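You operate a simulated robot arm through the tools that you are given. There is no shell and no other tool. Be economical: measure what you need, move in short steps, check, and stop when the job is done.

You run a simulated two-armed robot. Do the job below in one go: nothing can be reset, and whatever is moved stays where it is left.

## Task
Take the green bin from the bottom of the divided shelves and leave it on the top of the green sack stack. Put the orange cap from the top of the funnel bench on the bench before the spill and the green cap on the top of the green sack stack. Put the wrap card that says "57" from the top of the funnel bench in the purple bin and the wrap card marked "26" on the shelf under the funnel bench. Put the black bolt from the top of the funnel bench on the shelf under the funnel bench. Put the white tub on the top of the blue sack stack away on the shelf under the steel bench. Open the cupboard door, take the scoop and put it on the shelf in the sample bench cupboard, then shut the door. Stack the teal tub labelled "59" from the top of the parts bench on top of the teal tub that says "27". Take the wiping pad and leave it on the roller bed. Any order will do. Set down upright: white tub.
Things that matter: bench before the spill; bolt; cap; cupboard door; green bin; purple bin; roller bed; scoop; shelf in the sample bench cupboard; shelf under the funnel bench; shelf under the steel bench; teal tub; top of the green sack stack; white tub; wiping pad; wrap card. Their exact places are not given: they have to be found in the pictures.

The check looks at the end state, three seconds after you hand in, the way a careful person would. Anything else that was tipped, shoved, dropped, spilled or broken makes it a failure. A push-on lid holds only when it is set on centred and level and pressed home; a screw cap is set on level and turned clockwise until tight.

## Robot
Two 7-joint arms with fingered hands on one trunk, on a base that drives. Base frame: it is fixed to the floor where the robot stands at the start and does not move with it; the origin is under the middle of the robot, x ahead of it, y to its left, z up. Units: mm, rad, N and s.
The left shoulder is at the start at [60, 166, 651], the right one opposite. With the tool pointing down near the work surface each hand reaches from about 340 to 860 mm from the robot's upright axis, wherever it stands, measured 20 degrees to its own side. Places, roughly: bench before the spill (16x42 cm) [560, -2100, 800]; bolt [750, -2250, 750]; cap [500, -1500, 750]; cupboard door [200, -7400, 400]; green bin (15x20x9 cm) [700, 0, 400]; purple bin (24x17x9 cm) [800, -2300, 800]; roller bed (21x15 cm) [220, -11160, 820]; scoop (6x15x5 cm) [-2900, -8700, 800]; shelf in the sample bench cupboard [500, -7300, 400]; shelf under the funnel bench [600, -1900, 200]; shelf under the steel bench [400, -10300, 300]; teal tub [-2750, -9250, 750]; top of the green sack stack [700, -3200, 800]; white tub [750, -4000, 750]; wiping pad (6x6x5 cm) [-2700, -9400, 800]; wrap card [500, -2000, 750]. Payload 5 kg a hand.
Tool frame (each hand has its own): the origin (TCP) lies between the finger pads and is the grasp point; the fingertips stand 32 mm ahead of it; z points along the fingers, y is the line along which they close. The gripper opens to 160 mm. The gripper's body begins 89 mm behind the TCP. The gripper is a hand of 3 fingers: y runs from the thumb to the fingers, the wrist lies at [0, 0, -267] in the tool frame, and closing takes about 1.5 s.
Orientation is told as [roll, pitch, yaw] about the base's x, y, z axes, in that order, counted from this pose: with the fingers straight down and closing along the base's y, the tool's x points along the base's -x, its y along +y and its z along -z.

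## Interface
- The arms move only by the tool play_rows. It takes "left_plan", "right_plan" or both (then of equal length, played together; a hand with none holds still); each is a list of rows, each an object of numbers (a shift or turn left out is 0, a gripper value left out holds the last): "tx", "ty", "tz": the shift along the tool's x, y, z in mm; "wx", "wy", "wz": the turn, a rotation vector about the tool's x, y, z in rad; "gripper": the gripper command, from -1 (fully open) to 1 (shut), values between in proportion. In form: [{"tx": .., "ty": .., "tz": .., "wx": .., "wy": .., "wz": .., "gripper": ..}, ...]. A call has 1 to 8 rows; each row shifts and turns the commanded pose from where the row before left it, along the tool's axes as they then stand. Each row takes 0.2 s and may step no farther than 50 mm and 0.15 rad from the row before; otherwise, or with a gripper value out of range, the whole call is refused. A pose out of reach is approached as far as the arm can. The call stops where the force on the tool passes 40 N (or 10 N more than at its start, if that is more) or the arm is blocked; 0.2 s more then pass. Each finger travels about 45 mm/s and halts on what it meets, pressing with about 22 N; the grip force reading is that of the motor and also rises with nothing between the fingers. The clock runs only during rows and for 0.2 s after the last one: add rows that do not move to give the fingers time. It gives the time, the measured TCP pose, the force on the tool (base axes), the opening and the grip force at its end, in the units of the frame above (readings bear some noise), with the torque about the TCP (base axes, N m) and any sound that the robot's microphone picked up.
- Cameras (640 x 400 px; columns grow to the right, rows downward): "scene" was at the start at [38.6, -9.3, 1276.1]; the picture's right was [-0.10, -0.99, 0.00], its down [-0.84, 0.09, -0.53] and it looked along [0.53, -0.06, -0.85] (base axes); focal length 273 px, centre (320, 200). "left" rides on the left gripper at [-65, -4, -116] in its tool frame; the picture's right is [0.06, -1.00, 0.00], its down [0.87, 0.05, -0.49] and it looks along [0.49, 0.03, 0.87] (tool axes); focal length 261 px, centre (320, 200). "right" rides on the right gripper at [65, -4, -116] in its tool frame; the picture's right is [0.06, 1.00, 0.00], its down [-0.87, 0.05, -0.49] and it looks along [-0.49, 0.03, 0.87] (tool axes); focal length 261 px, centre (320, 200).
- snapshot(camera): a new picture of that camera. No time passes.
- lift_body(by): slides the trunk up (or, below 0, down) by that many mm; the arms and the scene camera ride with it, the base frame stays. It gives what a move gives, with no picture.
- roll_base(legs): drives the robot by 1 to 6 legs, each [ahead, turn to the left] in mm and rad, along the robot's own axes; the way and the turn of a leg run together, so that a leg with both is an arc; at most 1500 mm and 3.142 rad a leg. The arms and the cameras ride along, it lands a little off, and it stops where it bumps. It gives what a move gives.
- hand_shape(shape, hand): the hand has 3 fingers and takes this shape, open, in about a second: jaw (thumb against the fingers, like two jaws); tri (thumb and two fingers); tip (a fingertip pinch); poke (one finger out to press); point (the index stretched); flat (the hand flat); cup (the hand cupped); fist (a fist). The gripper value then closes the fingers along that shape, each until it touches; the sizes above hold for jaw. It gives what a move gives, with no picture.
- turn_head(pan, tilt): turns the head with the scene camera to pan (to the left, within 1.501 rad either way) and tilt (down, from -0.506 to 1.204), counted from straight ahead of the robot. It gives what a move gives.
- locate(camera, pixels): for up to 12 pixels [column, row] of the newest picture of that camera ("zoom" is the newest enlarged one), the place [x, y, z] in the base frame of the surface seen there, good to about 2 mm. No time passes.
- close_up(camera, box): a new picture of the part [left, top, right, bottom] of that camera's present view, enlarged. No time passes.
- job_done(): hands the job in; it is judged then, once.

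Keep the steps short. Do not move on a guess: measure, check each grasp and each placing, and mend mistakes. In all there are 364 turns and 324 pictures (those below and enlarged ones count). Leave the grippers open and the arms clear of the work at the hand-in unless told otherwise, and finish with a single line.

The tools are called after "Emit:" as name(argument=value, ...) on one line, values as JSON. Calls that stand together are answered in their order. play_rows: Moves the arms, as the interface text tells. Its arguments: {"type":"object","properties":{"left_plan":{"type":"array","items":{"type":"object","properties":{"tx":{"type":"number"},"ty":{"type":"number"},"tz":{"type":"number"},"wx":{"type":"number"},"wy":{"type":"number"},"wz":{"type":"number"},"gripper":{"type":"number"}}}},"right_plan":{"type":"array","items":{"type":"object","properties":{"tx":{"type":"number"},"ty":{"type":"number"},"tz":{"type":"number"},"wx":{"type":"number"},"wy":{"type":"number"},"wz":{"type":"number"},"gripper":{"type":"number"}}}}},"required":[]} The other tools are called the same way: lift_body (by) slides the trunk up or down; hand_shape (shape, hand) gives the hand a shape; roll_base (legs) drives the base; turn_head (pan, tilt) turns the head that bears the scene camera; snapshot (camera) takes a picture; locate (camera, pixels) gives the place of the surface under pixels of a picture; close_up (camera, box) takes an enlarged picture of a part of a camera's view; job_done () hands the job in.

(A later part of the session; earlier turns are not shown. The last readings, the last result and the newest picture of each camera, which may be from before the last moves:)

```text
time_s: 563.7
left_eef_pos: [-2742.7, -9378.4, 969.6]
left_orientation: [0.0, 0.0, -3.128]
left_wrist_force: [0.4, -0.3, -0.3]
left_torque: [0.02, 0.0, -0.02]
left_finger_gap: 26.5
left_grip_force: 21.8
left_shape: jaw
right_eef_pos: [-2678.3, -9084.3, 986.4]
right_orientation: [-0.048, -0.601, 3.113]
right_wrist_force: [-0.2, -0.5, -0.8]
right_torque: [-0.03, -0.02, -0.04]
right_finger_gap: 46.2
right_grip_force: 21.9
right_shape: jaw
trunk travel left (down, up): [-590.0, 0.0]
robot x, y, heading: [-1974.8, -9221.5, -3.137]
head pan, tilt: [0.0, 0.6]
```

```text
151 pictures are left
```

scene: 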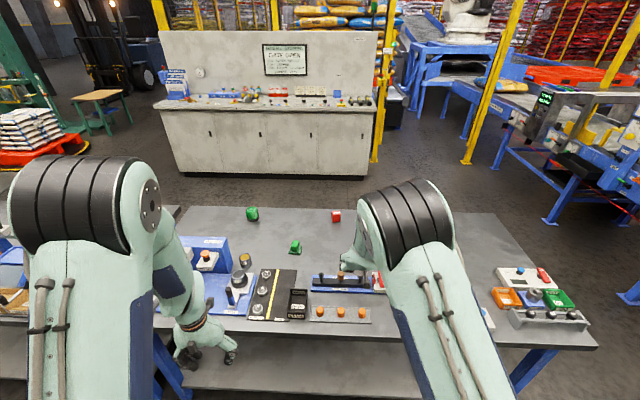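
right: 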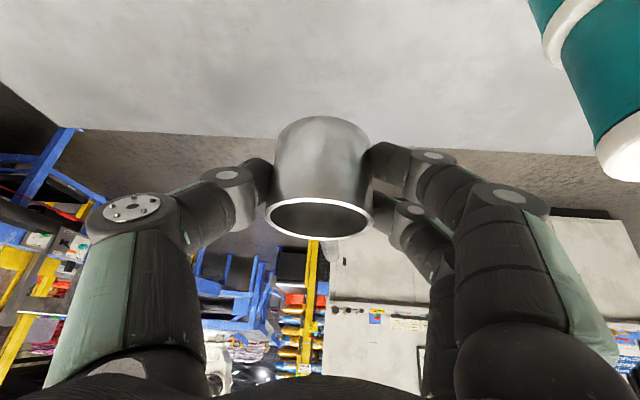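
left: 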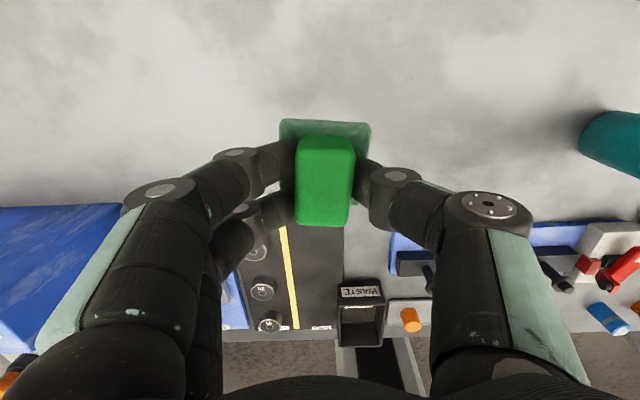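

Pad held. Retract the left hand, back away, and drive toward the roller bed (y≈−11160).

Emit:
play_rows(left_plan=[{"tx": 48}, {"tx": 48}, {"tx": 48}, {"tx": 48}, {"tx": 48}, {"tx": 40}, {"ty": 30}, {}])

Emit:
roll_base(legs=[[-850, 0], [0, 1.565], [1500, 0], [500, 0], [0, 1.571]])

Emit:
snapshot(camera="scene")

```text
time_s: 565.5
left_eef_pos: [-2461.8, -9399.0, 968.7]
left_orientation: [0.001, 0.0, -3.127]
left_wrist_force: [-0.8, 0.3, -0.3]
left_torque: [-0.03, 0.03, 0.02]
left_finger_gap: 26.2
left_grip_force: 22.2
left_shape: jaw
right_eef_pos: [-2677.9, -9084.6, 987.3]
right_orientation: [-0.047, -0.602, 3.112]
right_wrist_force: [-0.8, 0.5, 0.0]
right_torque: [-0.01, 0.01, -0.03]
right_finger_gap: 46.6
right_grip_force: 22.0
right_shape: jaw
trunk travel left (down, up): [-590.0, 0.0]
robot x, y, heading: [-1973.5, -9219.3, -3.141]
head pan, tilt: [0.0, 0.6]
```

```text
time_s: 587.7
left_eef_pos: [-644.9, -11075.5, 968.2]
left_orientation: [0.002, 0.0, -0.014]
left_wrist_force: [-0.7, 0.2, 0.3]
left_torque: [-0.02, -0.03, 0.01]
left_finger_gap: 26.0
left_grip_force: 22.4
left_shape: jaw
right_eef_pos: [-439.8, -11397.5, 986.9]
right_orientation: [-0.049, -0.602, -0.059]
right_wrist_force: [0.1, -0.3, -1.2]
right_torque: [-0.04, 0.0, 0.03]
right_finger_gap: 46.3
right_grip_force: 22.3
right_shape: jaw
trunk travel left (down, up): [-590.0, 0.0]
robot x, y, heading: [-1142.3, -11244.1, -0.027]
head pan, tilt: [0.0, 0.6]
```

```text
150 pictures are left
```

scene: 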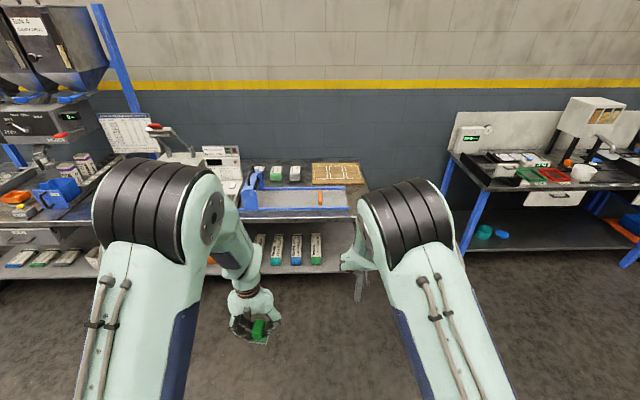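

Emit:
close_up(camera="scene", box=[220, 150, 380, 240])

Emit:
locate(camera="zoom", pixels=[[200, 195], [300, 190], [400, 190], [450, 190], [300, 235], [500, 225], [130, 170], [300, 150], [400, 150], [395, 190], [240, 200], [350, 200]])

```text
4.00 times, centred on (300, 195) of scene
```

zoom: 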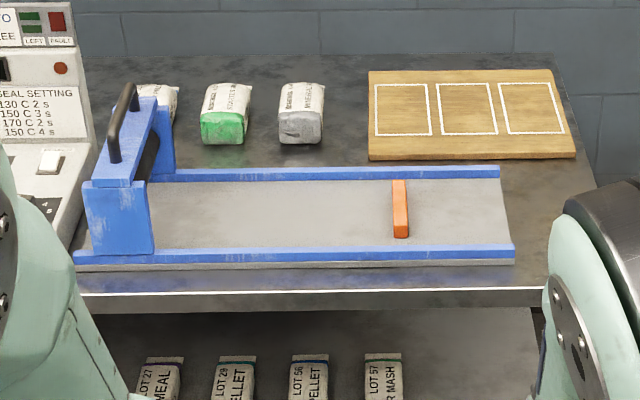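

```text
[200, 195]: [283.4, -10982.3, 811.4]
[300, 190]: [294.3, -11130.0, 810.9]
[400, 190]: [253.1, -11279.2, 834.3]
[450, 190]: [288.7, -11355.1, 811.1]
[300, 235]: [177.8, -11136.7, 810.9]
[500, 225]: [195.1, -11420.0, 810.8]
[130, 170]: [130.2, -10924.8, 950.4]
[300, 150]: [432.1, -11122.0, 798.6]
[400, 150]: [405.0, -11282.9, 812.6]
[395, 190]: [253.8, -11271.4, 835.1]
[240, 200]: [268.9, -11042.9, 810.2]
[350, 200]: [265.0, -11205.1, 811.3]
```

Roller bed: x≈175–300, z 811, y −10960…−11430, orange bar at y≈−11275. Target (238, −11150). Align, shift the left hand, and drive in.

Emit:
roll_base(legs=[[0, 0.027]])

Emit:
play_rows(left_plan=[{"ty": -45}, {"ty": -43}, {}])

Emit:
roll_base(legs=[[740, 0]])

Emit:
snapshot(camera="left")

Emit:
snapshot(camera="scene")

```text
time_s: 588.4
left_eef_pos: [-650.8, -11061.3, 969.8]
left_orientation: [-0.001, 0.001, 0.012]
left_wrist_force: [0.0, 0.1, -0.5]
left_torque: [0.01, -0.02, 0.01]
left_finger_gap: 26.2
left_grip_force: 22.1
left_shape: jaw
right_eef_pos: [-435.3, -11380.7, 987.5]
right_orientation: [-0.049, -0.602, -0.032]
right_wrist_force: [0.9, 0.7, -0.7]
right_torque: [-0.02, 0.04, -0.01]
right_finger_gap: 46.2
right_grip_force: 22.4
right_shape: jaw
trunk travel left (down, up): [-590.0, 0.0]
robot x, y, heading: [-1141.2, -11239.8, 0.003]
head pan, tilt: [0.0, 0.6]
```

```text
time_s: 589.2
left_eef_pos: [-651.0, -11150.8, 968.8]
left_orientation: [0.001, 0.0, 0.013]
left_wrist_force: [0.7, 0.9, -0.5]
left_torque: [0.01, 0.01, -0.03]
left_finger_gap: 26.0
left_grip_force: 21.6
left_shape: jaw
right_eef_pos: [-436.5, -11381.3, 985.5]
right_orientation: [-0.049, -0.604, -0.033]
right_wrist_force: [-0.2, 0.1, -1.6]
right_torque: [-0.01, 0.04, 0.0]
right_finger_gap: 46.1
right_grip_force: 21.8
right_shape: jaw
trunk travel left (down, up): [-590.0, 0.0]
robot x, y, heading: [-1139.8, -11236.1, 0.004]
head pan, tilt: [0.0, 0.6]
```

```text
time_s: 593.2
left_eef_pos: [84.5, -11147.8, 969.5]
left_orientation: [0.003, 0.001, 0.014]
left_wrist_force: [-0.4, -0.5, -1.1]
left_torque: [0.03, 0.02, -0.02]
left_finger_gap: 25.8
left_grip_force: 22.0
left_shape: jaw
right_eef_pos: [300.4, -11378.4, 985.6]
right_orientation: [-0.048, -0.604, -0.031]
right_wrist_force: [0.3, 0.9, -1.4]
right_torque: [0.0, -0.01, 0.0]
right_finger_gap: 46.1
right_grip_force: 21.8
right_shape: jaw
trunk travel left (down, up): [-590.0, 0.0]
robot x, y, heading: [-402.2, -11242.5, -0.004]
head pan, tilt: [0.0, 0.6]
```

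```text
148 pictures are left
```

left: 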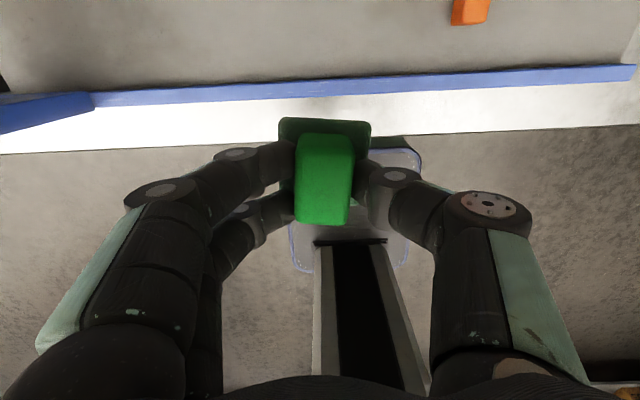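

```text
147 pictures are left
```

scene: 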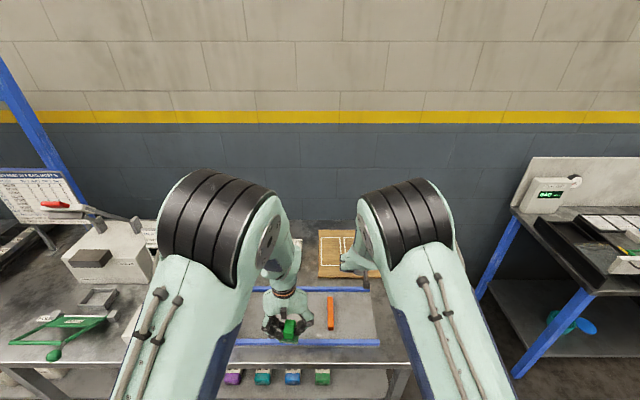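

Move the pad forward 150 over the bed and check from the scene.

Emit:
play_rows(left_plan=[{"tx": -40}, {"tx": -40}, {"tx": -40}, {"tx": -33}, {}])

Emit:
snapshot(camera="left")

Emit:
locate(camera="left", pixels=[[320, 50], [450, 120], [480, 80], [400, 230], [560, 250], [560, 190]])

```text
time_s: 594.4
left_eef_pos: [238.1, -11146.1, 967.2]
left_orientation: [0.001, 0.0, 0.014]
left_wrist_force: [0.1, 0.2, 0.0]
left_torque: [0.03, 0.01, 0.03]
left_finger_gap: 26.2
left_grip_force: 21.8
left_shape: jaw
right_eef_pos: [299.0, -11377.3, 988.0]
right_orientation: [-0.049, -0.603, -0.033]
right_wrist_force: [0.3, 0.5, -0.3]
right_torque: [0.03, 0.0, 0.03]
right_finger_gap: 46.2
right_grip_force: 22.4
right_shape: jaw
trunk travel left (down, up): [-590.0, 0.0]
robot x, y, heading: [-405.9, -11241.5, 0.0]
head pan, tilt: [0.0, 0.6]
```

```text
146 pictures are left
```

left: 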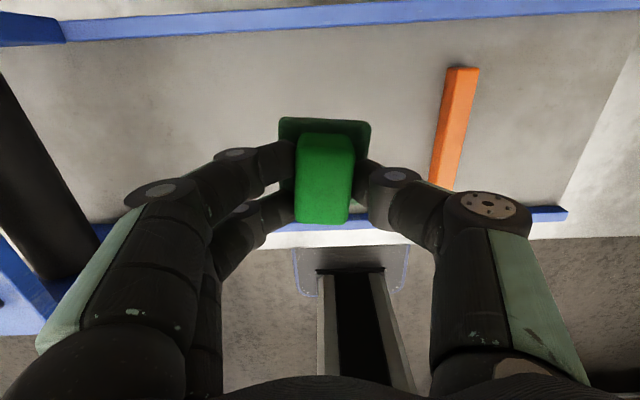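

```text
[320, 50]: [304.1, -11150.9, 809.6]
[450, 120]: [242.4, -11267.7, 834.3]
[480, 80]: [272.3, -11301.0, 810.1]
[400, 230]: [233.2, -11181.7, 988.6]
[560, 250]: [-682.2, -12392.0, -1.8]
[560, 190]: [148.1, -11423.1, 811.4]
```

Emit:
play_rows(left_plan=[{"tz": 45}, {"tz": 40}, {"tz": 17}, {"tz": 4}, {"tz": 3}, {}])

```text
time_s: 595.8
left_eef_pos: [238.5, -11146.5, 859.2]
left_orientation: [0.001, 0.001, 0.014]
left_wrist_force: [-0.5, -0.9, -0.7]
left_torque: [-0.01, 0.0, 0.02]
left_finger_gap: 26.1
left_grip_force: 22.1
left_shape: jaw
right_eef_pos: [300.7, -11378.4, 986.2]
right_orientation: [-0.05, -0.601, -0.031]
right_wrist_force: [-1.2, -0.3, -0.4]
right_torque: [0.0, 0.05, -0.01]
right_finger_gap: 46.1
right_grip_force: 22.3
right_shape: jaw
trunk travel left (down, up): [-590.0, 0.0]
robot x, y, heading: [-407.0, -11239.7, 0.003]
head pan, tilt: [0.0, 0.6]
```

Emit:
play_rows(left_plan=[{"tz": 2}, {"tz": 2}, {"gripper": 0.4}, {}, {}, {"tz": -40}, {"tz": -45}, {"tz": -45}])

Emit:
snapshot(camera="left")

```text
time_s: 597.6
left_eef_pos: [236.0, -11145.4, 988.5]
left_orientation: [0.002, 0.002, 0.014]
left_wrist_force: [-0.3, -0.1, -0.2]
left_torque: [-0.01, 0.02, 0.0]
left_finger_gap: 47.9
left_grip_force: 0.2
left_shape: jaw
right_eef_pos: [298.5, -11378.1, 987.2]
right_orientation: [-0.048, -0.602, -0.032]
right_wrist_force: [0.0, 0.8, -1.7]
right_torque: [-0.02, 0.03, -0.01]
right_finger_gap: 46.1
right_grip_force: 21.8
right_shape: jaw
trunk travel left (down, up): [-590.0, 0.0]
robot x, y, heading: [-405.1, -11243.5, 0.004]
head pan, tilt: [0.0, 0.6]
```

```text
145 pictures are left
```

left: 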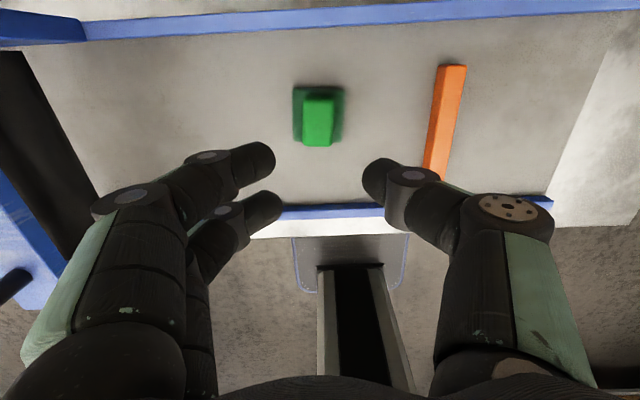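

The wiping pad lies on the roller bed. Retract both hands, back off, and drive to the sample bench cupboard (y≈−7300).

Emit:
play_rows(left_plan=[{"tx": 45}, {"tx": 45}, {"tx": 45}, {"tx": 45}, {}], right_plan=[{"tx": 31, "tz": -21}, {"tx": 31, "tz": -21}, {"tx": 31, "tz": -21}, {"tx": 31, "tz": -21}, {}])

Emit:
roll_base(legs=[[-350, 0], [0, 1.571], [1500, 0], [1200, 0]])

Emit:
turn_head(pan=-0.5, tilt=0.45)

Emit:
snapshot(camera="scene")

```text
time_s: 598.8
left_eef_pos: [58.6, -11150.9, 986.4]
left_orientation: [0.001, 0.001, 0.014]
left_wrist_force: [1.1, 0.1, -0.1]
left_torque: [0.0, 0.04, 0.02]
left_finger_gap: 47.9
left_grip_force: 0.1
left_shape: jaw
right_eef_pos: [149.6, -11370.1, 985.9]
right_orientation: [-0.049, -0.603, -0.032]
right_wrist_force: [0.5, -0.3, -1.2]
right_torque: [0.02, 0.0, 0.02]
right_finger_gap: 46.0
right_grip_force: 21.6
right_shape: jaw
trunk travel left (down, up): [-590.0, 0.0]
robot x, y, heading: [-407.2, -11235.5, 0.004]
head pan, tilt: [0.0, 0.6]
```

```text
time_s: 618.3
left_eef_pos: [-918.0, -7971.0, 986.8]
left_orientation: [0.0, 0.001, 1.614]
left_wrist_force: [-0.1, 0.7, -0.3]
left_torque: [-0.02, 0.02, -0.01]
left_finger_gap: 47.4
left_grip_force: 0.1
left_shape: jaw
right_eef_pos: [-702.0, -7873.3, 984.8]
right_orientation: [-0.048, -0.602, 1.569]
right_wrist_force: [-0.9, 0.8, -0.8]
right_torque: [-0.03, 0.03, 0.02]
right_finger_gap: 45.9
right_grip_force: 21.5
right_shape: jaw
trunk travel left (down, up): [-590.0, 0.0]
robot x, y, heading: [-819.4, -8431.4, 1.603]
head pan, tilt: [0.0, 0.6]
```

```text
time_s: 619.2
left_eef_pos: [-918.0, -7972.8, 987.1]
left_orientation: [0.001, 0.002, 1.613]
left_wrist_force: [0.6, 0.7, 0.8]
left_torque: [0.02, -0.01, 0.0]
left_finger_gap: 47.6
left_grip_force: 0.1
left_shape: jaw
right_eef_pos: [-702.6, -7873.9, 985.8]
right_orientation: [-0.05, -0.603, 1.567]
right_wrist_force: [0.3, -0.3, -1.1]
right_torque: [-0.02, 0.01, 0.01]
right_finger_gap: 46.0
right_grip_force: 22.1
right_shape: jaw
trunk travel left (down, up): [-590.0, 0.0]
robot x, y, heading: [-814.9, -8433.6, 1.602]
head pan, tilt: [-0.499, 0.45]
```

```text
144 pictures are left
```

scene: 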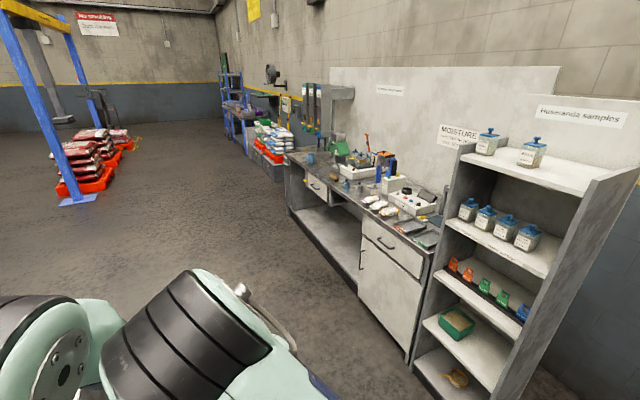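

The cupboard door is at (385, 290) with a vertical handle on its far (+y) edge. Close-up and measure.

Emit:
close_up(camera="scene", box=[330, 210, 450, 370])

Emit:
locate(camera="scene", pixels=[[361, 252], [361, 268], [363, 260], [385, 290], [410, 355], [357, 290], [413, 300], [360, 240], [425, 260], [388, 243], [290, 158], [300, 215]])

```text
2.50 times, centred on (390, 290) of scene
```

zoom: 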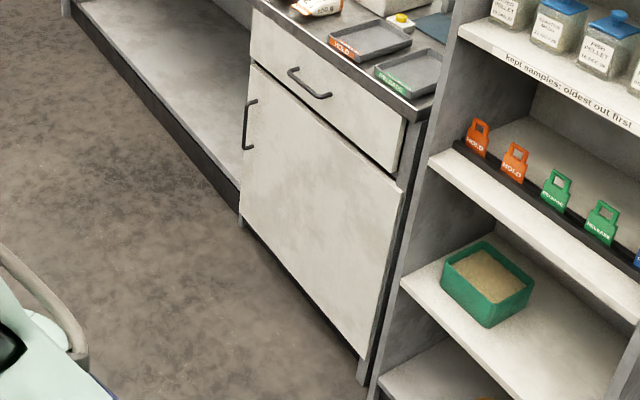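

```text
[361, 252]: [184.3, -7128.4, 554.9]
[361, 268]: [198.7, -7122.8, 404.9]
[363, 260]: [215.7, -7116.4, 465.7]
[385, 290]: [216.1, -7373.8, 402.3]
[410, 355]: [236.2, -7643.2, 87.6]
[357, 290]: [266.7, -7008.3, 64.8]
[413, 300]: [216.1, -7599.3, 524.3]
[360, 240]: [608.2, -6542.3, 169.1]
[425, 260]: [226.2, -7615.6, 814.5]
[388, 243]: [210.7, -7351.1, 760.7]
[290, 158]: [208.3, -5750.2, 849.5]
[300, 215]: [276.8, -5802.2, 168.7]
```

Door plane x≈216, hinge at y≈−7600, handle bar at ≈(185, −7128), z 405–575. Drive to y≈−7250 facing the bench.

Emit:
roll_base(legs=[[0, -0.06], [1180, 0], [0, -1.55]])

Emit:
turn_head(pan=0, tilt=0.55)

Emit:
snapshot(camera="scene")

```text
time_s: 629.5
left_eef_pos: [-305.5, -7208.4, 987.5]
left_orientation: [0.002, 0.004, -0.019]
left_wrist_force: [0.4, 0.1, -0.3]
left_torque: [0.02, 0.0, 0.02]
left_finger_gap: 47.8
left_grip_force: 0.1
left_shape: jaw
right_eef_pos: [-223.7, -7428.7, 984.9]
right_orientation: [-0.05, -0.603, -0.063]
right_wrist_force: [-0.9, 0.1, -0.5]
right_torque: [0.01, 0.04, 0.0]
right_finger_gap: 45.7
right_grip_force: 21.8
right_shape: jaw
trunk travel left (down, up): [-590.0, 0.0]
robot x, y, heading: [-769.6, -7280.6, -0.032]
head pan, tilt: [-0.499, 0.45]
```

```text
time_s: 630.4
left_eef_pos: [-307.2, -7208.2, 987.4]
left_orientation: [0.002, 0.001, -0.019]
left_wrist_force: [-0.2, 0.1, 0.2]
left_torque: [0.04, 0.01, 0.03]
left_finger_gap: 47.8
left_grip_force: 0.1
left_shape: jaw
right_eef_pos: [-223.4, -7428.7, 984.2]
right_orientation: [-0.05, -0.601, -0.063]
right_wrist_force: [0.9, 0.8, -1.5]
right_torque: [-0.02, 0.03, -0.03]
right_finger_gap: 45.7
right_grip_force: 21.6
right_shape: jaw
trunk travel left (down, up): [-590.0, 0.0]
robot x, y, heading: [-770.0, -7280.0, -0.03]
head pan, tilt: [0.0, 0.55]
```

```text
142 pictures are left
```

scene: 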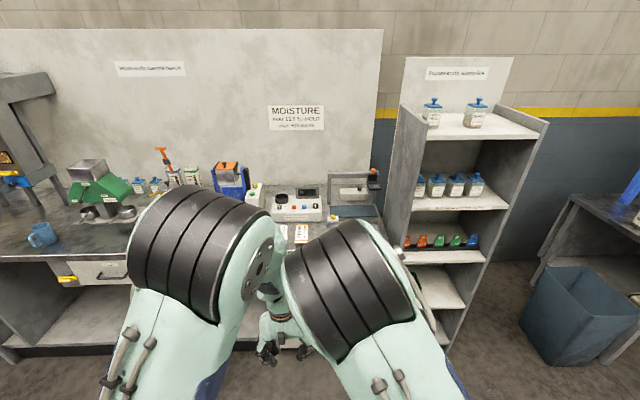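

Emit:
play_rows(left_plan=[{"tx": -45, "ty": 15, "gripper": -0.3}, {"tx": -45, "ty": 15}, {"tx": -45, "ty": 15}, {"tx": -45, "ty": 15}, {"wy": -0.15}, {"wy": -0.15}, {"wy": -0.15}, {"wy": -0.15}], right_plan=[{"tx": -14, "tz": -20}, {"tx": -14, "tz": -20}, {"tx": -14, "tz": -20}, {"tx": -14, "tz": -20}, {}, {}, {}, {}])

Emit:
play_rows(left_plan=[{"tx": -20, "tz": 20}, {"tx": -20, "tz": 20}, {"wy": -0.15}, {"wy": -0.15}, {"wy": -0.15}, {"wy": -0.15}, {}])

Emit:
lift_body(by=-300)

Emit:
snapshot(camera="scene")

```text
time_s: 632.2
left_eef_pos: [-125.5, -7150.5, 987.8]
left_orientation: [-0.001, -0.598, -0.018]
left_wrist_force: [-0.3, 0.5, -0.5]
left_torque: [-0.05, 0.05, 0.01]
left_finger_gap: 103.3
left_grip_force: 0.1
left_shape: jaw
right_eef_pos: [-221.2, -7423.6, 1083.3]
right_orientation: [-0.048, -0.602, -0.065]
right_wrist_force: [0.7, -0.5, -0.9]
right_torque: [-0.01, 0.06, -0.03]
right_finger_gap: 45.7
right_grip_force: 22.2
right_shape: jaw
trunk travel left (down, up): [-590.0, 0.0]
robot x, y, heading: [-773.8, -7281.4, -0.037]
head pan, tilt: [0.0, 0.55]
```

```text
time_s: 633.8
left_eef_pos: [-70.6, -7153.1, 975.1]
left_orientation: [-0.002, -1.199, -0.02]
left_wrist_force: [0.1, 0.1, -0.9]
left_torque: [-0.01, -0.02, 0.01]
left_finger_gap: 103.7
left_grip_force: 0.1
left_shape: jaw
right_eef_pos: [-221.5, -7425.2, 1082.7]
right_orientation: [-0.05, -0.603, -0.064]
right_wrist_force: [0.2, -0.2, -1.1]
right_torque: [0.0, 0.01, 0.0]
right_finger_gap: 46.0
right_grip_force: 22.3
right_shape: jaw
trunk travel left (down, up): [-590.0, 0.0]
robot x, y, heading: [-774.2, -7277.3, -0.03]
head pan, tilt: [0.0, 0.55]
```

```text
time_s: 636.8
left_eef_pos: [-70.4, -7153.0, 675.4]
left_orientation: [0.002, -1.197, -0.019]
left_wrist_force: [-0.4, -0.3, 0.3]
left_torque: [0.0, 0.0, 0.02]
left_finger_gap: 103.6
left_grip_force: 0.0
left_shape: jaw
right_eef_pos: [-221.1, -7425.3, 782.2]
right_orientation: [-0.049, -0.602, -0.064]
right_wrist_force: [-0.1, 0.3, -1.3]
right_torque: [-0.01, -0.03, 0.01]
right_finger_gap: 45.6
right_grip_force: 22.2
right_shape: jaw
trunk travel left (down, up): [-290.0, 300.0]
robot x, y, heading: [-770.2, -7280.8, -0.033]
head pan, tilt: [0.0, 0.55]
```

```text
141 pictures are left
```

scene: 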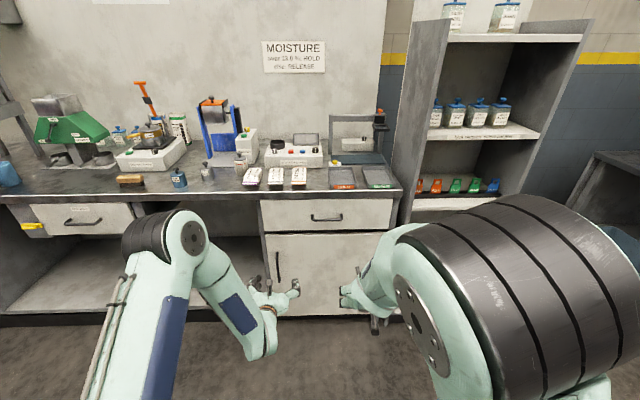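

Emit:
close_up(camera="scene", box=[250, 190, 410, 320])

Emit:
locate(camera="zoom", pixels=[[110, 260], [110, 300], [110, 345], [112, 253], [60, 165], [60, 250], [180, 260], [180, 190], [300, 105], [240, 130], [95, 300], [560, 170]])

```text
3.08 times, centred on (330, 255) of scene
```

zoom: 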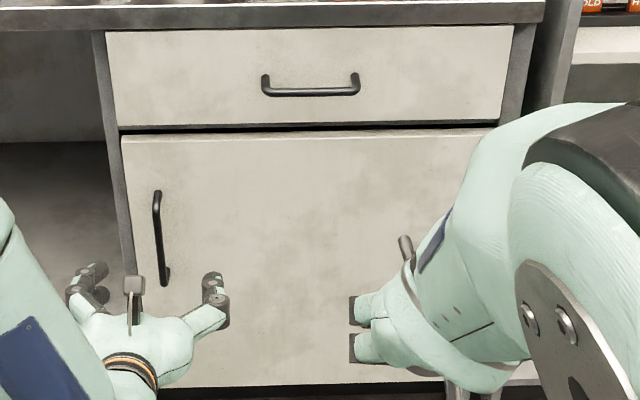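

```text
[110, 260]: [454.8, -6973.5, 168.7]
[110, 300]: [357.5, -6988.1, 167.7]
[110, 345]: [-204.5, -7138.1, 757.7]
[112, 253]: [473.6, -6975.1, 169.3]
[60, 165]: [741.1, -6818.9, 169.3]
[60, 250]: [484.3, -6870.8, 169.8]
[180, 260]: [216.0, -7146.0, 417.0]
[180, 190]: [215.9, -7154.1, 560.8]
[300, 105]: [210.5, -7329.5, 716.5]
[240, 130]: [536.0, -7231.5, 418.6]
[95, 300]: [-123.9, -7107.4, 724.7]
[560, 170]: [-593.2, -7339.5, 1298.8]
```

Emit:
locate(camera="zoom", pixels=[[156, 205], [157, 235], [162, 262], [158, 193], [166, 278], [125, 150], [490, 140], [122, 140], [130, 170]])

```text
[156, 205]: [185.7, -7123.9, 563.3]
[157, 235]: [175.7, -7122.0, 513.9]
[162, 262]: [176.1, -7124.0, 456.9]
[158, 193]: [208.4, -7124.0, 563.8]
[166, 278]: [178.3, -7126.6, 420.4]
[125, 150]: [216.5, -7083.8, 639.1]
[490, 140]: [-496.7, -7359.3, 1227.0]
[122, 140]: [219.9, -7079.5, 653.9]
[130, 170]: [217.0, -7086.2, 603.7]
```

Handle bar at x≈180, y≈−7123, z 420–565. Square up, come forward, and lower the left hand to z≈500.

Emit:
roll_base(legs=[[0, 0.035], [140, 0]])

Emit:
play_rows(left_plan=[{"tx": 41, "tz": 16, "gripper": 0.2}, {"tx": 41, "tz": 16}, {"tx": 41, "tz": 16}, {"tx": 41, "tz": 16}, {}])

Emit:
snapshot(camera="left")

```text
time_s: 638.5
left_eef_pos: [63.7, -7129.2, 675.6]
left_orientation: [0.001, -1.198, 0.012]
left_wrist_force: [-0.1, 0.0, -0.3]
left_torque: [0.0, 0.01, -0.01]
left_finger_gap: 103.6
left_grip_force: 0.2
left_shape: jaw
right_eef_pos: [-77.7, -7406.5, 780.7]
right_orientation: [-0.05, -0.602, -0.029]
right_wrist_force: [-0.5, -0.6, -0.5]
right_torque: [-0.03, -0.01, 0.01]
right_finger_gap: 45.9
right_grip_force: 21.7
right_shape: jaw
trunk travel left (down, up): [-290.0, 300.0]
robot x, y, heading: [-634.0, -7281.6, 0.005]
head pan, tilt: [0.0, 0.55]
```

```text
time_s: 639.7
left_eef_pos: [66.3, -7129.3, 503.6]
left_orientation: [0.002, -1.198, 0.013]
left_wrist_force: [0.0, 0.7, 0.5]
left_torque: [-0.01, -0.03, -0.02]
left_finger_gap: 64.3
left_grip_force: 0.0
left_shape: jaw
right_eef_pos: [-77.1, -7407.1, 782.9]
right_orientation: [-0.05, -0.603, -0.033]
right_wrist_force: [0.4, 0.3, -0.2]
right_torque: [-0.01, 0.04, 0.0]
right_finger_gap: 45.8
right_grip_force: 21.7
right_shape: jaw
trunk travel left (down, up): [-290.0, 300.0]
robot x, y, heading: [-631.9, -7278.8, 0.002]
head pan, tilt: [0.0, 0.55]
```

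```text
139 pictures are left
```

left: 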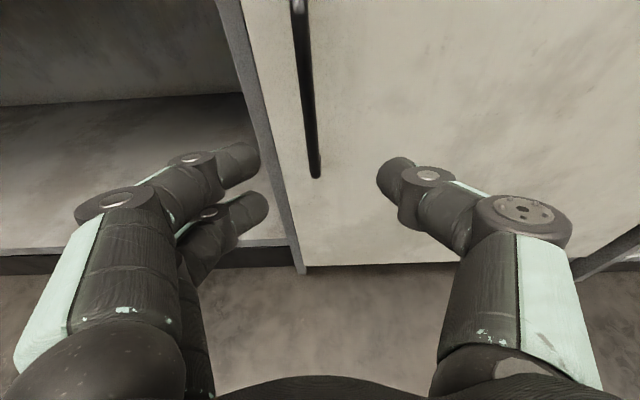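

Emit:
play_rows(left_plan=[{"tx": -14, "tz": 36, "ty": 3}, {"tx": -14, "tz": 36, "ty": 3}, {"tx": -7, "tz": 19}, {}])

Emit:
snapshot(camera="left")

```text
time_s: 640.7
left_eef_pos: [162.4, -7120.8, 500.2]
left_orientation: [0.003, -1.198, 0.01]
left_wrist_force: [-0.3, 0.2, -0.9]
left_torque: [0.0, 0.03, 0.01]
left_finger_gap: 64.7
left_grip_force: 0.0
left_shape: jaw
right_eef_pos: [-77.9, -7405.5, 782.5]
right_orientation: [-0.048, -0.601, -0.032]
right_wrist_force: [-0.6, -0.2, -0.8]
right_torque: [0.0, -0.01, 0.01]
right_finger_gap: 45.9
right_grip_force: 22.0
right_shape: jaw
trunk travel left (down, up): [-290.0, 300.0]
robot x, y, heading: [-632.0, -7280.5, 0.004]
head pan, tilt: [0.0, 0.55]
```

```text
138 pictures are left
```

left: 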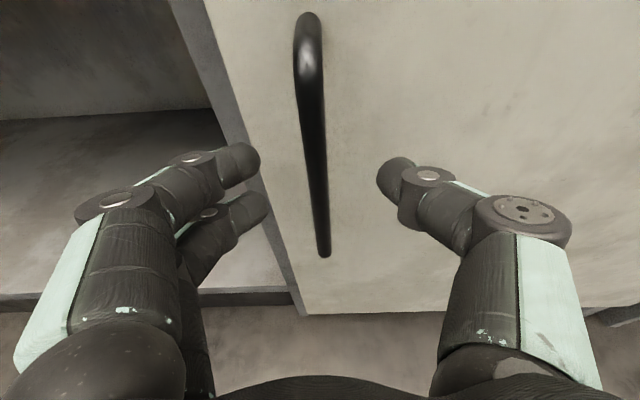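

The bar is between the fingers. Close on it.

Emit:
play_rows(left_plan=[{"gripper": 1}, {}, {}, {}, {}])

Emit:
play_rows(left_plan=[{"tx": 7, "tz": -19}, {"tx": 7, "tz": -19, "ty": -1}, {}])

Emit:
snapshot(camera="left")

```text
time_s: 641.9
left_eef_pos: [162.8, -7120.7, 500.3]
left_orientation: [0.0, -1.195, 0.014]
left_wrist_force: [0.0, 0.8, -0.7]
left_torque: [0.01, 0.02, -0.01]
left_finger_gap: 6.1
left_grip_force: 22.3
left_shape: jaw
right_eef_pos: [-76.3, -7406.3, 783.4]
right_orientation: [-0.049, -0.6, -0.03]
right_wrist_force: [0.5, -0.1, -0.6]
right_torque: [0.0, 0.03, -0.01]
right_finger_gap: 46.1
right_grip_force: 21.4
right_shape: jaw
trunk travel left (down, up): [-290.0, 300.0]
robot x, y, heading: [-633.1, -7277.7, -0.002]
head pan, tilt: [0.0, 0.55]
```

```text
time_s: 642.7
left_eef_pos: [119.4, -7125.2, 500.2]
left_orientation: [-0.002, -1.196, 0.013]
left_wrist_force: [2.4, -8.2, -8.8]
left_torque: [-0.06, 0.19, -0.1]
left_finger_gap: 5.6
left_grip_force: 21.9
left_shape: jaw
right_eef_pos: [-78.1, -7405.9, 783.7]
right_orientation: [-0.047, -0.603, -0.03]
right_wrist_force: [-0.4, 0.3, -0.5]
right_torque: [-0.02, 0.03, 0.02]
right_finger_gap: 46.0
right_grip_force: 22.3
right_shape: jaw
trunk travel left (down, up): [-290.0, 300.0]
robot x, y, heading: [-634.4, -7284.4, 0.0]
head pan, tilt: [0.0, 0.55]
```

```text
137 pictures are left
```

left: 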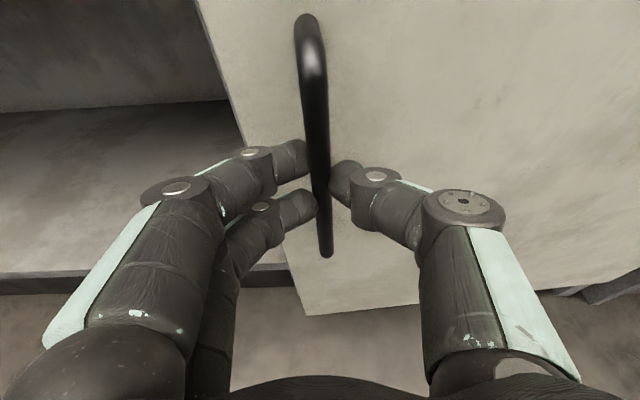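

The door is moving. Continue by backing the base in steps, following the arc sideways with the arm.

Emit:
roll_base(legs=[[-57, 0]])

Emit:
play_rows(left_plan=[{"ty": -12}, {}])

Emit:
roll_base(legs=[[-60, 0]])

Emit:
play_rows(left_plan=[{"ty": -21}, {}])

Emit:
roll_base(legs=[[-60, 0]])

Emit:
play_rows(left_plan=[{"ty": -15}, {"ty": -15}, {}])

Emit:
snapshot(camera="left")

```text
time_s: 643.6
left_eef_pos: [63.3, -7126.1, 501.4]
left_orientation: [0.001, -1.201, 0.011]
left_wrist_force: [9.1, -30.2, -4.7]
left_torque: [-0.21, 0.08, -0.57]
left_finger_gap: 4.5
left_grip_force: 21.9
left_shape: jaw
right_eef_pos: [-137.1, -7405.7, 782.1]
right_orientation: [-0.046, -0.603, -0.032]
right_wrist_force: [0.3, 0.4, -0.5]
right_torque: [0.02, 0.03, -0.01]
right_finger_gap: 45.7
right_grip_force: 21.8
right_shape: jaw
trunk travel left (down, up): [-290.0, 300.0]
robot x, y, heading: [-690.7, -7279.6, -0.0]
head pan, tilt: [0.0, 0.55]
```

```text
time_s: 644.2
left_eef_pos: [62.3, -7135.0, 501.8]
left_orientation: [0.0, -1.199, 0.015]
left_wrist_force: [-0.9, 2.1, -1.7]
left_torque: [-0.08, -0.04, 0.13]
left_finger_gap: 4.6
left_grip_force: 22.1
left_shape: jaw
right_eef_pos: [-136.6, -7405.4, 783.1]
right_orientation: [-0.048, -0.601, -0.029]
right_wrist_force: [0.4, -0.4, -1.1]
right_torque: [0.02, 0.05, -0.03]
right_finger_gap: 45.7
right_grip_force: 22.3
right_shape: jaw
trunk travel left (down, up): [-290.0, 300.0]
robot x, y, heading: [-694.0, -7278.6, 0.007]
head pan, tilt: [0.0, 0.55]
```

```text
time_s: 645.2
left_eef_pos: [2.9, -7135.5, 501.6]
left_orientation: [-0.002, -1.201, 0.013]
left_wrist_force: [0.2, -0.2, -0.4]
left_torque: [0.04, -0.02, 0.02]
left_finger_gap: 2.1
left_grip_force: 21.7
left_shape: jaw
right_eef_pos: [-196.0, -7405.5, 782.9]
right_orientation: [-0.049, -0.603, -0.029]
right_wrist_force: [-0.7, 0.2, -0.5]
right_torque: [0.0, 0.05, -0.01]
right_finger_gap: 45.8
right_grip_force: 21.6
right_shape: jaw
trunk travel left (down, up): [-290.0, 300.0]
robot x, y, heading: [-752.2, -7282.3, 0.001]
head pan, tilt: [0.0, 0.55]
```

```text
time_s: 645.8
left_eef_pos: [2.8, -7157.8, 501.3]
left_orientation: [0.001, -1.198, 0.014]
left_wrist_force: [-0.4, -0.8, 0.3]
left_torque: [-0.01, 0.0, 0.01]
left_finger_gap: 2.3
left_grip_force: 21.9
left_shape: jaw
right_eef_pos: [-196.2, -7405.0, 784.0]
right_orientation: [-0.049, -0.601, -0.03]
right_wrist_force: [-0.1, 0.4, -0.4]
right_torque: [0.0, 0.01, -0.02]
right_finger_gap: 45.8
right_grip_force: 22.0
right_shape: jaw
trunk travel left (down, up): [-290.0, 300.0]
robot x, y, heading: [-750.2, -7278.8, 0.004]
head pan, tilt: [0.0, 0.55]
```

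```text
time_s: 646.8
left_eef_pos: [-59.1, -7156.6, 502.3]
left_orientation: [0.001, -1.201, 0.016]
left_wrist_force: [0.3, -0.7, 0.1]
left_torque: [0.02, -0.01, 0.0]
left_finger_gap: 2.2
left_grip_force: 21.5
left_shape: jaw
right_eef_pos: [-257.4, -7404.3, 783.0]
right_orientation: [-0.05, -0.603, -0.028]
right_wrist_force: [-0.6, 0.5, -0.8]
right_torque: [0.02, 0.02, 0.02]
right_finger_gap: 45.9
right_grip_force: 22.5
right_shape: jaw
trunk travel left (down, up): [-290.0, 300.0]
robot x, y, heading: [-812.9, -7282.7, 0.004]
head pan, tilt: [0.0, 0.55]
```

```text
time_s: 647.6
left_eef_pos: [-59.9, -7186.5, 501.8]
left_orientation: [0.0, -1.202, 0.016]
left_wrist_force: [-0.5, -0.3, -0.3]
left_torque: [0.0, 0.01, 0.03]
left_finger_gap: 2.0
left_grip_force: 21.9
left_shape: jaw
right_eef_pos: [-259.1, -7405.2, 782.5]
right_orientation: [-0.048, -0.603, -0.028]
right_wrist_force: [-0.7, -0.4, -1.1]
right_torque: [-0.01, -0.01, -0.03]
right_finger_gap: 45.7
right_grip_force: 22.2
right_shape: jaw
trunk travel left (down, up): [-290.0, 300.0]
robot x, y, heading: [-811.1, -7280.9, 0.003]
head pan, tilt: [0.0, 0.55]
```

```text
136 pictures are left
```

left: 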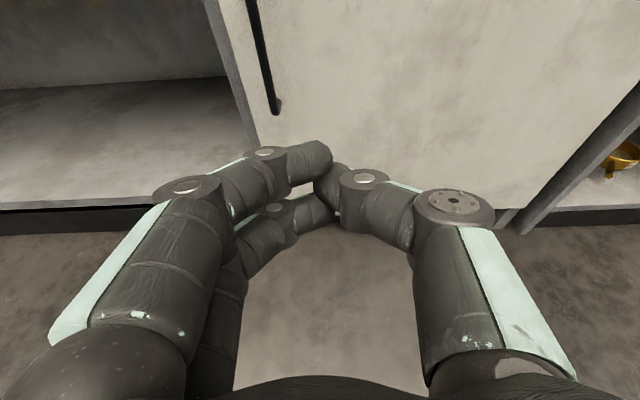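

The bar slipped out after ~100 mm; the door is ajar. See how far.

Emit:
locate(camera="left", pixels=[[225, 40], [245, 100], [262, 50], [275, 105], [240, 5], [330, 50], [500, 190], [215, 20]])

Emit:
snapshot(camera="scene")

```text
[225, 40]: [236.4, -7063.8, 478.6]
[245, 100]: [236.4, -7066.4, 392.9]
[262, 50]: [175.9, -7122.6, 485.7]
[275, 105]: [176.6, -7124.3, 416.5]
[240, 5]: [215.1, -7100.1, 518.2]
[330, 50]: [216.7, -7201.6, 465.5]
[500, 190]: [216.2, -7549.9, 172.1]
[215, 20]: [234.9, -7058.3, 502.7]
```

```text
135 pictures are left
```

scene: 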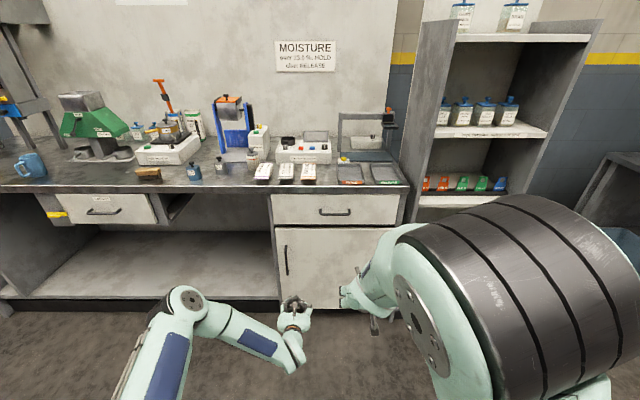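

The door has swung fully shut again (self-closing or not latched open). I retry with a deeper grip and an exact arc by arm motion, starting with the arm extended. Open the hand and reposition.

Emit:
play_rows(left_plan=[{"gripper": 0.2, "ty": 33}, {"ty": 33}, {}])

Emit:
play_rows(left_plan=[{"tx": -15, "tz": 40}, {"tx": -15, "tz": 40}, {"tx": -15, "tz": 40}, {"tx": -15, "tz": 40}, {}])

Emit:
snapshot(camera="left")

```text
time_s: 648.4
left_eef_pos: [-57.4, -7121.9, 501.3]
left_orientation: [-0.003, -1.2, 0.014]
left_wrist_force: [0.0, 0.3, 0.3]
left_torque: [-0.04, 0.0, -0.04]
left_finger_gap: 63.5
left_grip_force: 0.1
left_shape: jaw
right_eef_pos: [-258.0, -7404.6, 782.6]
right_orientation: [-0.048, -0.601, -0.028]
right_wrist_force: [0.1, -0.6, -0.3]
right_torque: [0.0, 0.01, -0.01]
right_finger_gap: 46.0
right_grip_force: 22.7
right_shape: jaw
trunk travel left (down, up): [-290.0, 300.0]
robot x, y, heading: [-816.1, -7278.3, 0.003]
head pan, tilt: [0.0, 0.55]
```

```text
time_s: 649.6
left_eef_pos: [112.8, -7118.0, 497.2]
left_orientation: [0.0, -1.199, 0.014]
left_wrist_force: [-0.5, -0.1, 0.5]
left_torque: [0.01, -0.02, 0.02]
left_finger_gap: 63.6
left_grip_force: 0.1
left_shape: jaw
right_eef_pos: [-257.1, -7404.3, 783.4]
right_orientation: [-0.05, -0.602, -0.027]
right_wrist_force: [-0.2, 0.1, 0.3]
right_torque: [-0.01, 0.05, 0.01]
right_finger_gap: 45.8
right_grip_force: 22.3
right_shape: jaw
trunk travel left (down, up): [-290.0, 300.0]
robot x, y, heading: [-815.5, -7279.2, 0.004]
head pan, tilt: [0.0, 0.55]
```

```text
134 pictures are left
```

left: 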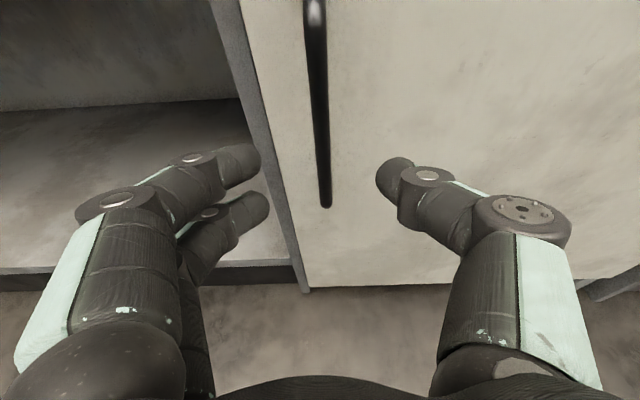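

Emit:
play_rows(left_plan=[{"tx": -11, "tz": 29, "ty": -2}, {"tx": -11, "tz": 29, "ty": -2}, {}])

Emit:
play_rows(left_plan=[{"gripper": 1}, {}, {}, {}, {}])

Emit:
snapshot(camera="left")

```text
time_s: 650.4
left_eef_pos: [172.6, -7119.7, 500.0]
left_orientation: [0.0, -1.198, 0.013]
left_wrist_force: [0.3, 0.6, -0.2]
left_torque: [0.03, 0.0, -0.01]
left_finger_gap: 63.5
left_grip_force: 0.2
left_shape: jaw
right_eef_pos: [-258.1, -7404.3, 782.4]
right_orientation: [-0.05, -0.601, -0.027]
right_wrist_force: [0.9, 0.5, -2.4]
right_torque: [-0.01, 0.05, 0.01]
right_finger_gap: 45.6
right_grip_force: 21.9
right_shape: jaw
trunk travel left (down, up): [-290.0, 300.0]
robot x, y, heading: [-815.6, -7282.7, 0.005]
head pan, tilt: [0.0, 0.55]
```

```text
time_s: 651.6
left_eef_pos: [173.6, -7120.0, 498.9]
left_orientation: [0.0, -1.199, 0.014]
left_wrist_force: [0.1, -1.3, -1.5]
left_torque: [0.08, 0.01, 0.01]
left_finger_gap: 0.0
left_grip_force: 22.3
left_shape: jaw
right_eef_pos: [-257.4, -7404.9, 784.2]
right_orientation: [-0.048, -0.602, -0.028]
right_wrist_force: [-0.4, -1.2, -1.0]
right_torque: [0.0, 0.03, 0.02]
right_finger_gap: 45.6
right_grip_force: 21.6
right_shape: jaw
trunk travel left (down, up): [-290.0, 300.0]
robot x, y, heading: [-817.1, -7277.6, 0.004]
head pan, tilt: [0.0, 0.55]
```

```text
133 pictures are left
```

left: 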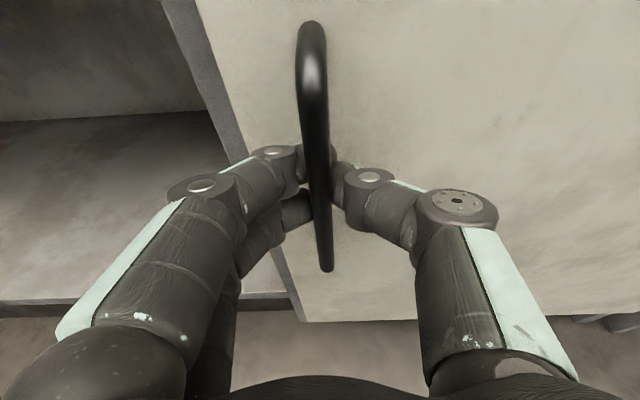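

The fingertips closed behind the bar: it's trapped in the curled hand. Pull along the arc with the arm (to ~30°).

Emit:
play_rows(left_plan=[{"tx": 14.8, "ty": -4.5, "tz": -38.2}, {"tx": 14.7, "ty": -8.1, "tz": -37.7}, {"tx": 14.3, "ty": -11.5, "tz": -36.9}, {}])

Emit:
play_rows(left_plan=[{"tx": 13.9, "ty": -15, "tz": -35.8}, {"tx": 13.4, "ty": -18.2, "tz": -34.6}, {"tx": 12.7, "ty": -21.4, "tz": -32.8}, {}])

Emit:
snapshot(camera="left")

Emit:
snapshot(camera="scene")

```text
time_s: 652.6
left_eef_pos: [52.9, -7145.9, 501.0]
left_orientation: [0.004, -1.203, 0.013]
left_wrist_force: [-2.2, 5.6, 8.1]
left_torque: [0.13, -0.25, -0.02]
left_finger_gap: 0.0
left_grip_force: 21.4
left_shape: jaw
right_eef_pos: [-258.6, -7405.4, 783.6]
right_orientation: [-0.047, -0.601, -0.028]
right_wrist_force: [0.5, 0.5, -0.7]
right_torque: [0.0, 0.01, 0.02]
right_finger_gap: 45.6
right_grip_force: 21.8
right_shape: jaw
trunk travel left (down, up): [-290.0, 300.0]
robot x, y, heading: [-812.1, -7281.5, 0.005]
head pan, tilt: [0.0, 0.55]
```

```text
time_s: 653.6
left_eef_pos: [-56.5, -7203.3, 498.5]
left_orientation: [-0.002, -1.199, 0.015]
left_wrist_force: [-0.5, -0.7, -2.7]
left_torque: [0.08, -0.05, -0.03]
left_finger_gap: 0.0
left_grip_force: 21.6
left_shape: jaw
right_eef_pos: [-256.7, -7405.3, 783.4]
right_orientation: [-0.048, -0.601, -0.028]
right_wrist_force: [0.1, -0.9, -0.1]
right_torque: [0.02, 0.03, -0.01]
right_finger_gap: 45.8
right_grip_force: 22.0
right_shape: jaw
trunk travel left (down, up): [-290.0, 300.0]
robot x, y, heading: [-811.7, -7281.7, 0.001]
head pan, tilt: [0.0, 0.55]
```

```text
132 pictures are left
```

left: 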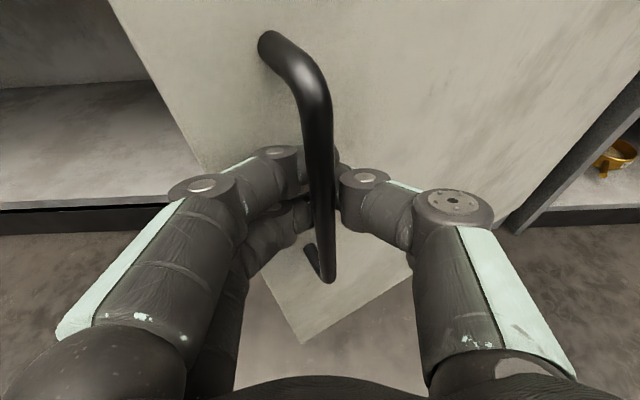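

```text
131 pictures are left
```

scene: 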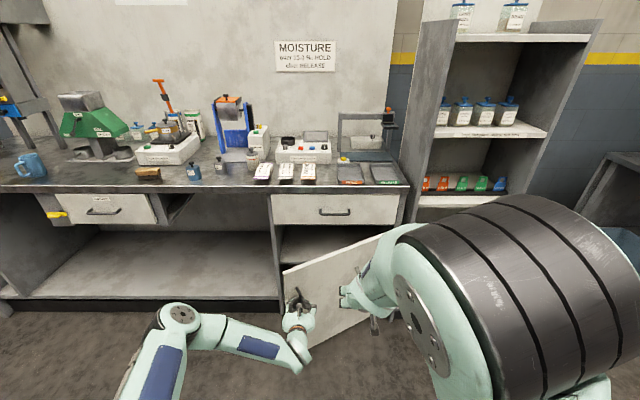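

Door at ~30°, bar still trapped. Continue by backing in small arcs that follow the handle.

Emit:
roll_base(legs=[[-33, -0.032], [-31, -0.036]])

Emit:
roll_base(legs=[[-29, -0.04], [-26, -0.043]])

Emit:
snapshot(camera="left")

Emit:
snapshot(camera="scene")

```text
time_s: 654.9
left_eef_pos: [-116.4, -7251.5, 496.5]
left_orientation: [-0.001, -1.201, -0.053]
left_wrist_force: [0.4, -0.2, 2.7]
left_torque: [0.05, -0.09, 0.04]
left_finger_gap: 0.0
left_grip_force: 22.1
left_shape: jaw
right_eef_pos: [-331.4, -7440.5, 783.7]
right_orientation: [-0.049, -0.602, -0.095]
right_wrist_force: [-0.4, 0.3, -0.6]
right_torque: [0.0, -0.02, 0.0]
right_finger_gap: 45.5
right_grip_force: 21.7
right_shape: jaw
trunk travel left (down, up): [-290.0, 300.0]
robot x, y, heading: [-877.9, -7282.9, -0.062]
head pan, tilt: [0.0, 0.55]
```

```text
time_s: 656.1
left_eef_pos: [-172.5, -7310.4, 498.9]
left_orientation: [0.001, -1.2, -0.136]
left_wrist_force: [1.3, -0.7, 1.1]
left_torque: [0.05, -0.17, 0.05]
left_finger_gap: 0.0
left_grip_force: 22.1
left_shape: jaw
right_eef_pos: [-401.6, -7479.6, 783.1]
right_orientation: [-0.049, -0.601, -0.179]
right_wrist_force: [0.2, -0.3, -1.3]
right_torque: [-0.01, 0.02, 0.02]
right_finger_gap: 45.5
right_grip_force: 21.9
right_shape: jaw
trunk travel left (down, up): [-290.0, 300.0]
robot x, y, heading: [-931.1, -7279.5, -0.142]
head pan, tilt: [0.0, 0.55]
```

```text
130 pictures are left
```

left: 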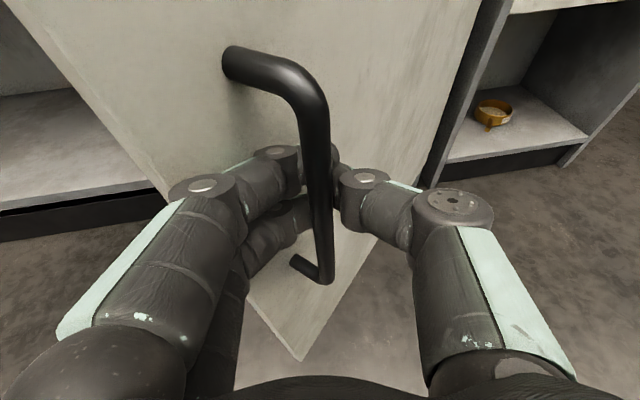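

```text
129 pictures are left
```

scene: 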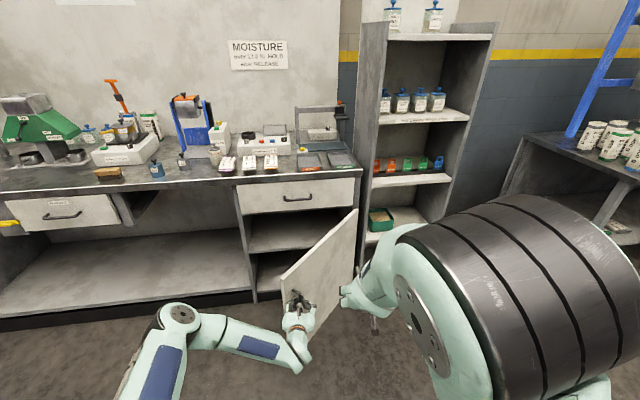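

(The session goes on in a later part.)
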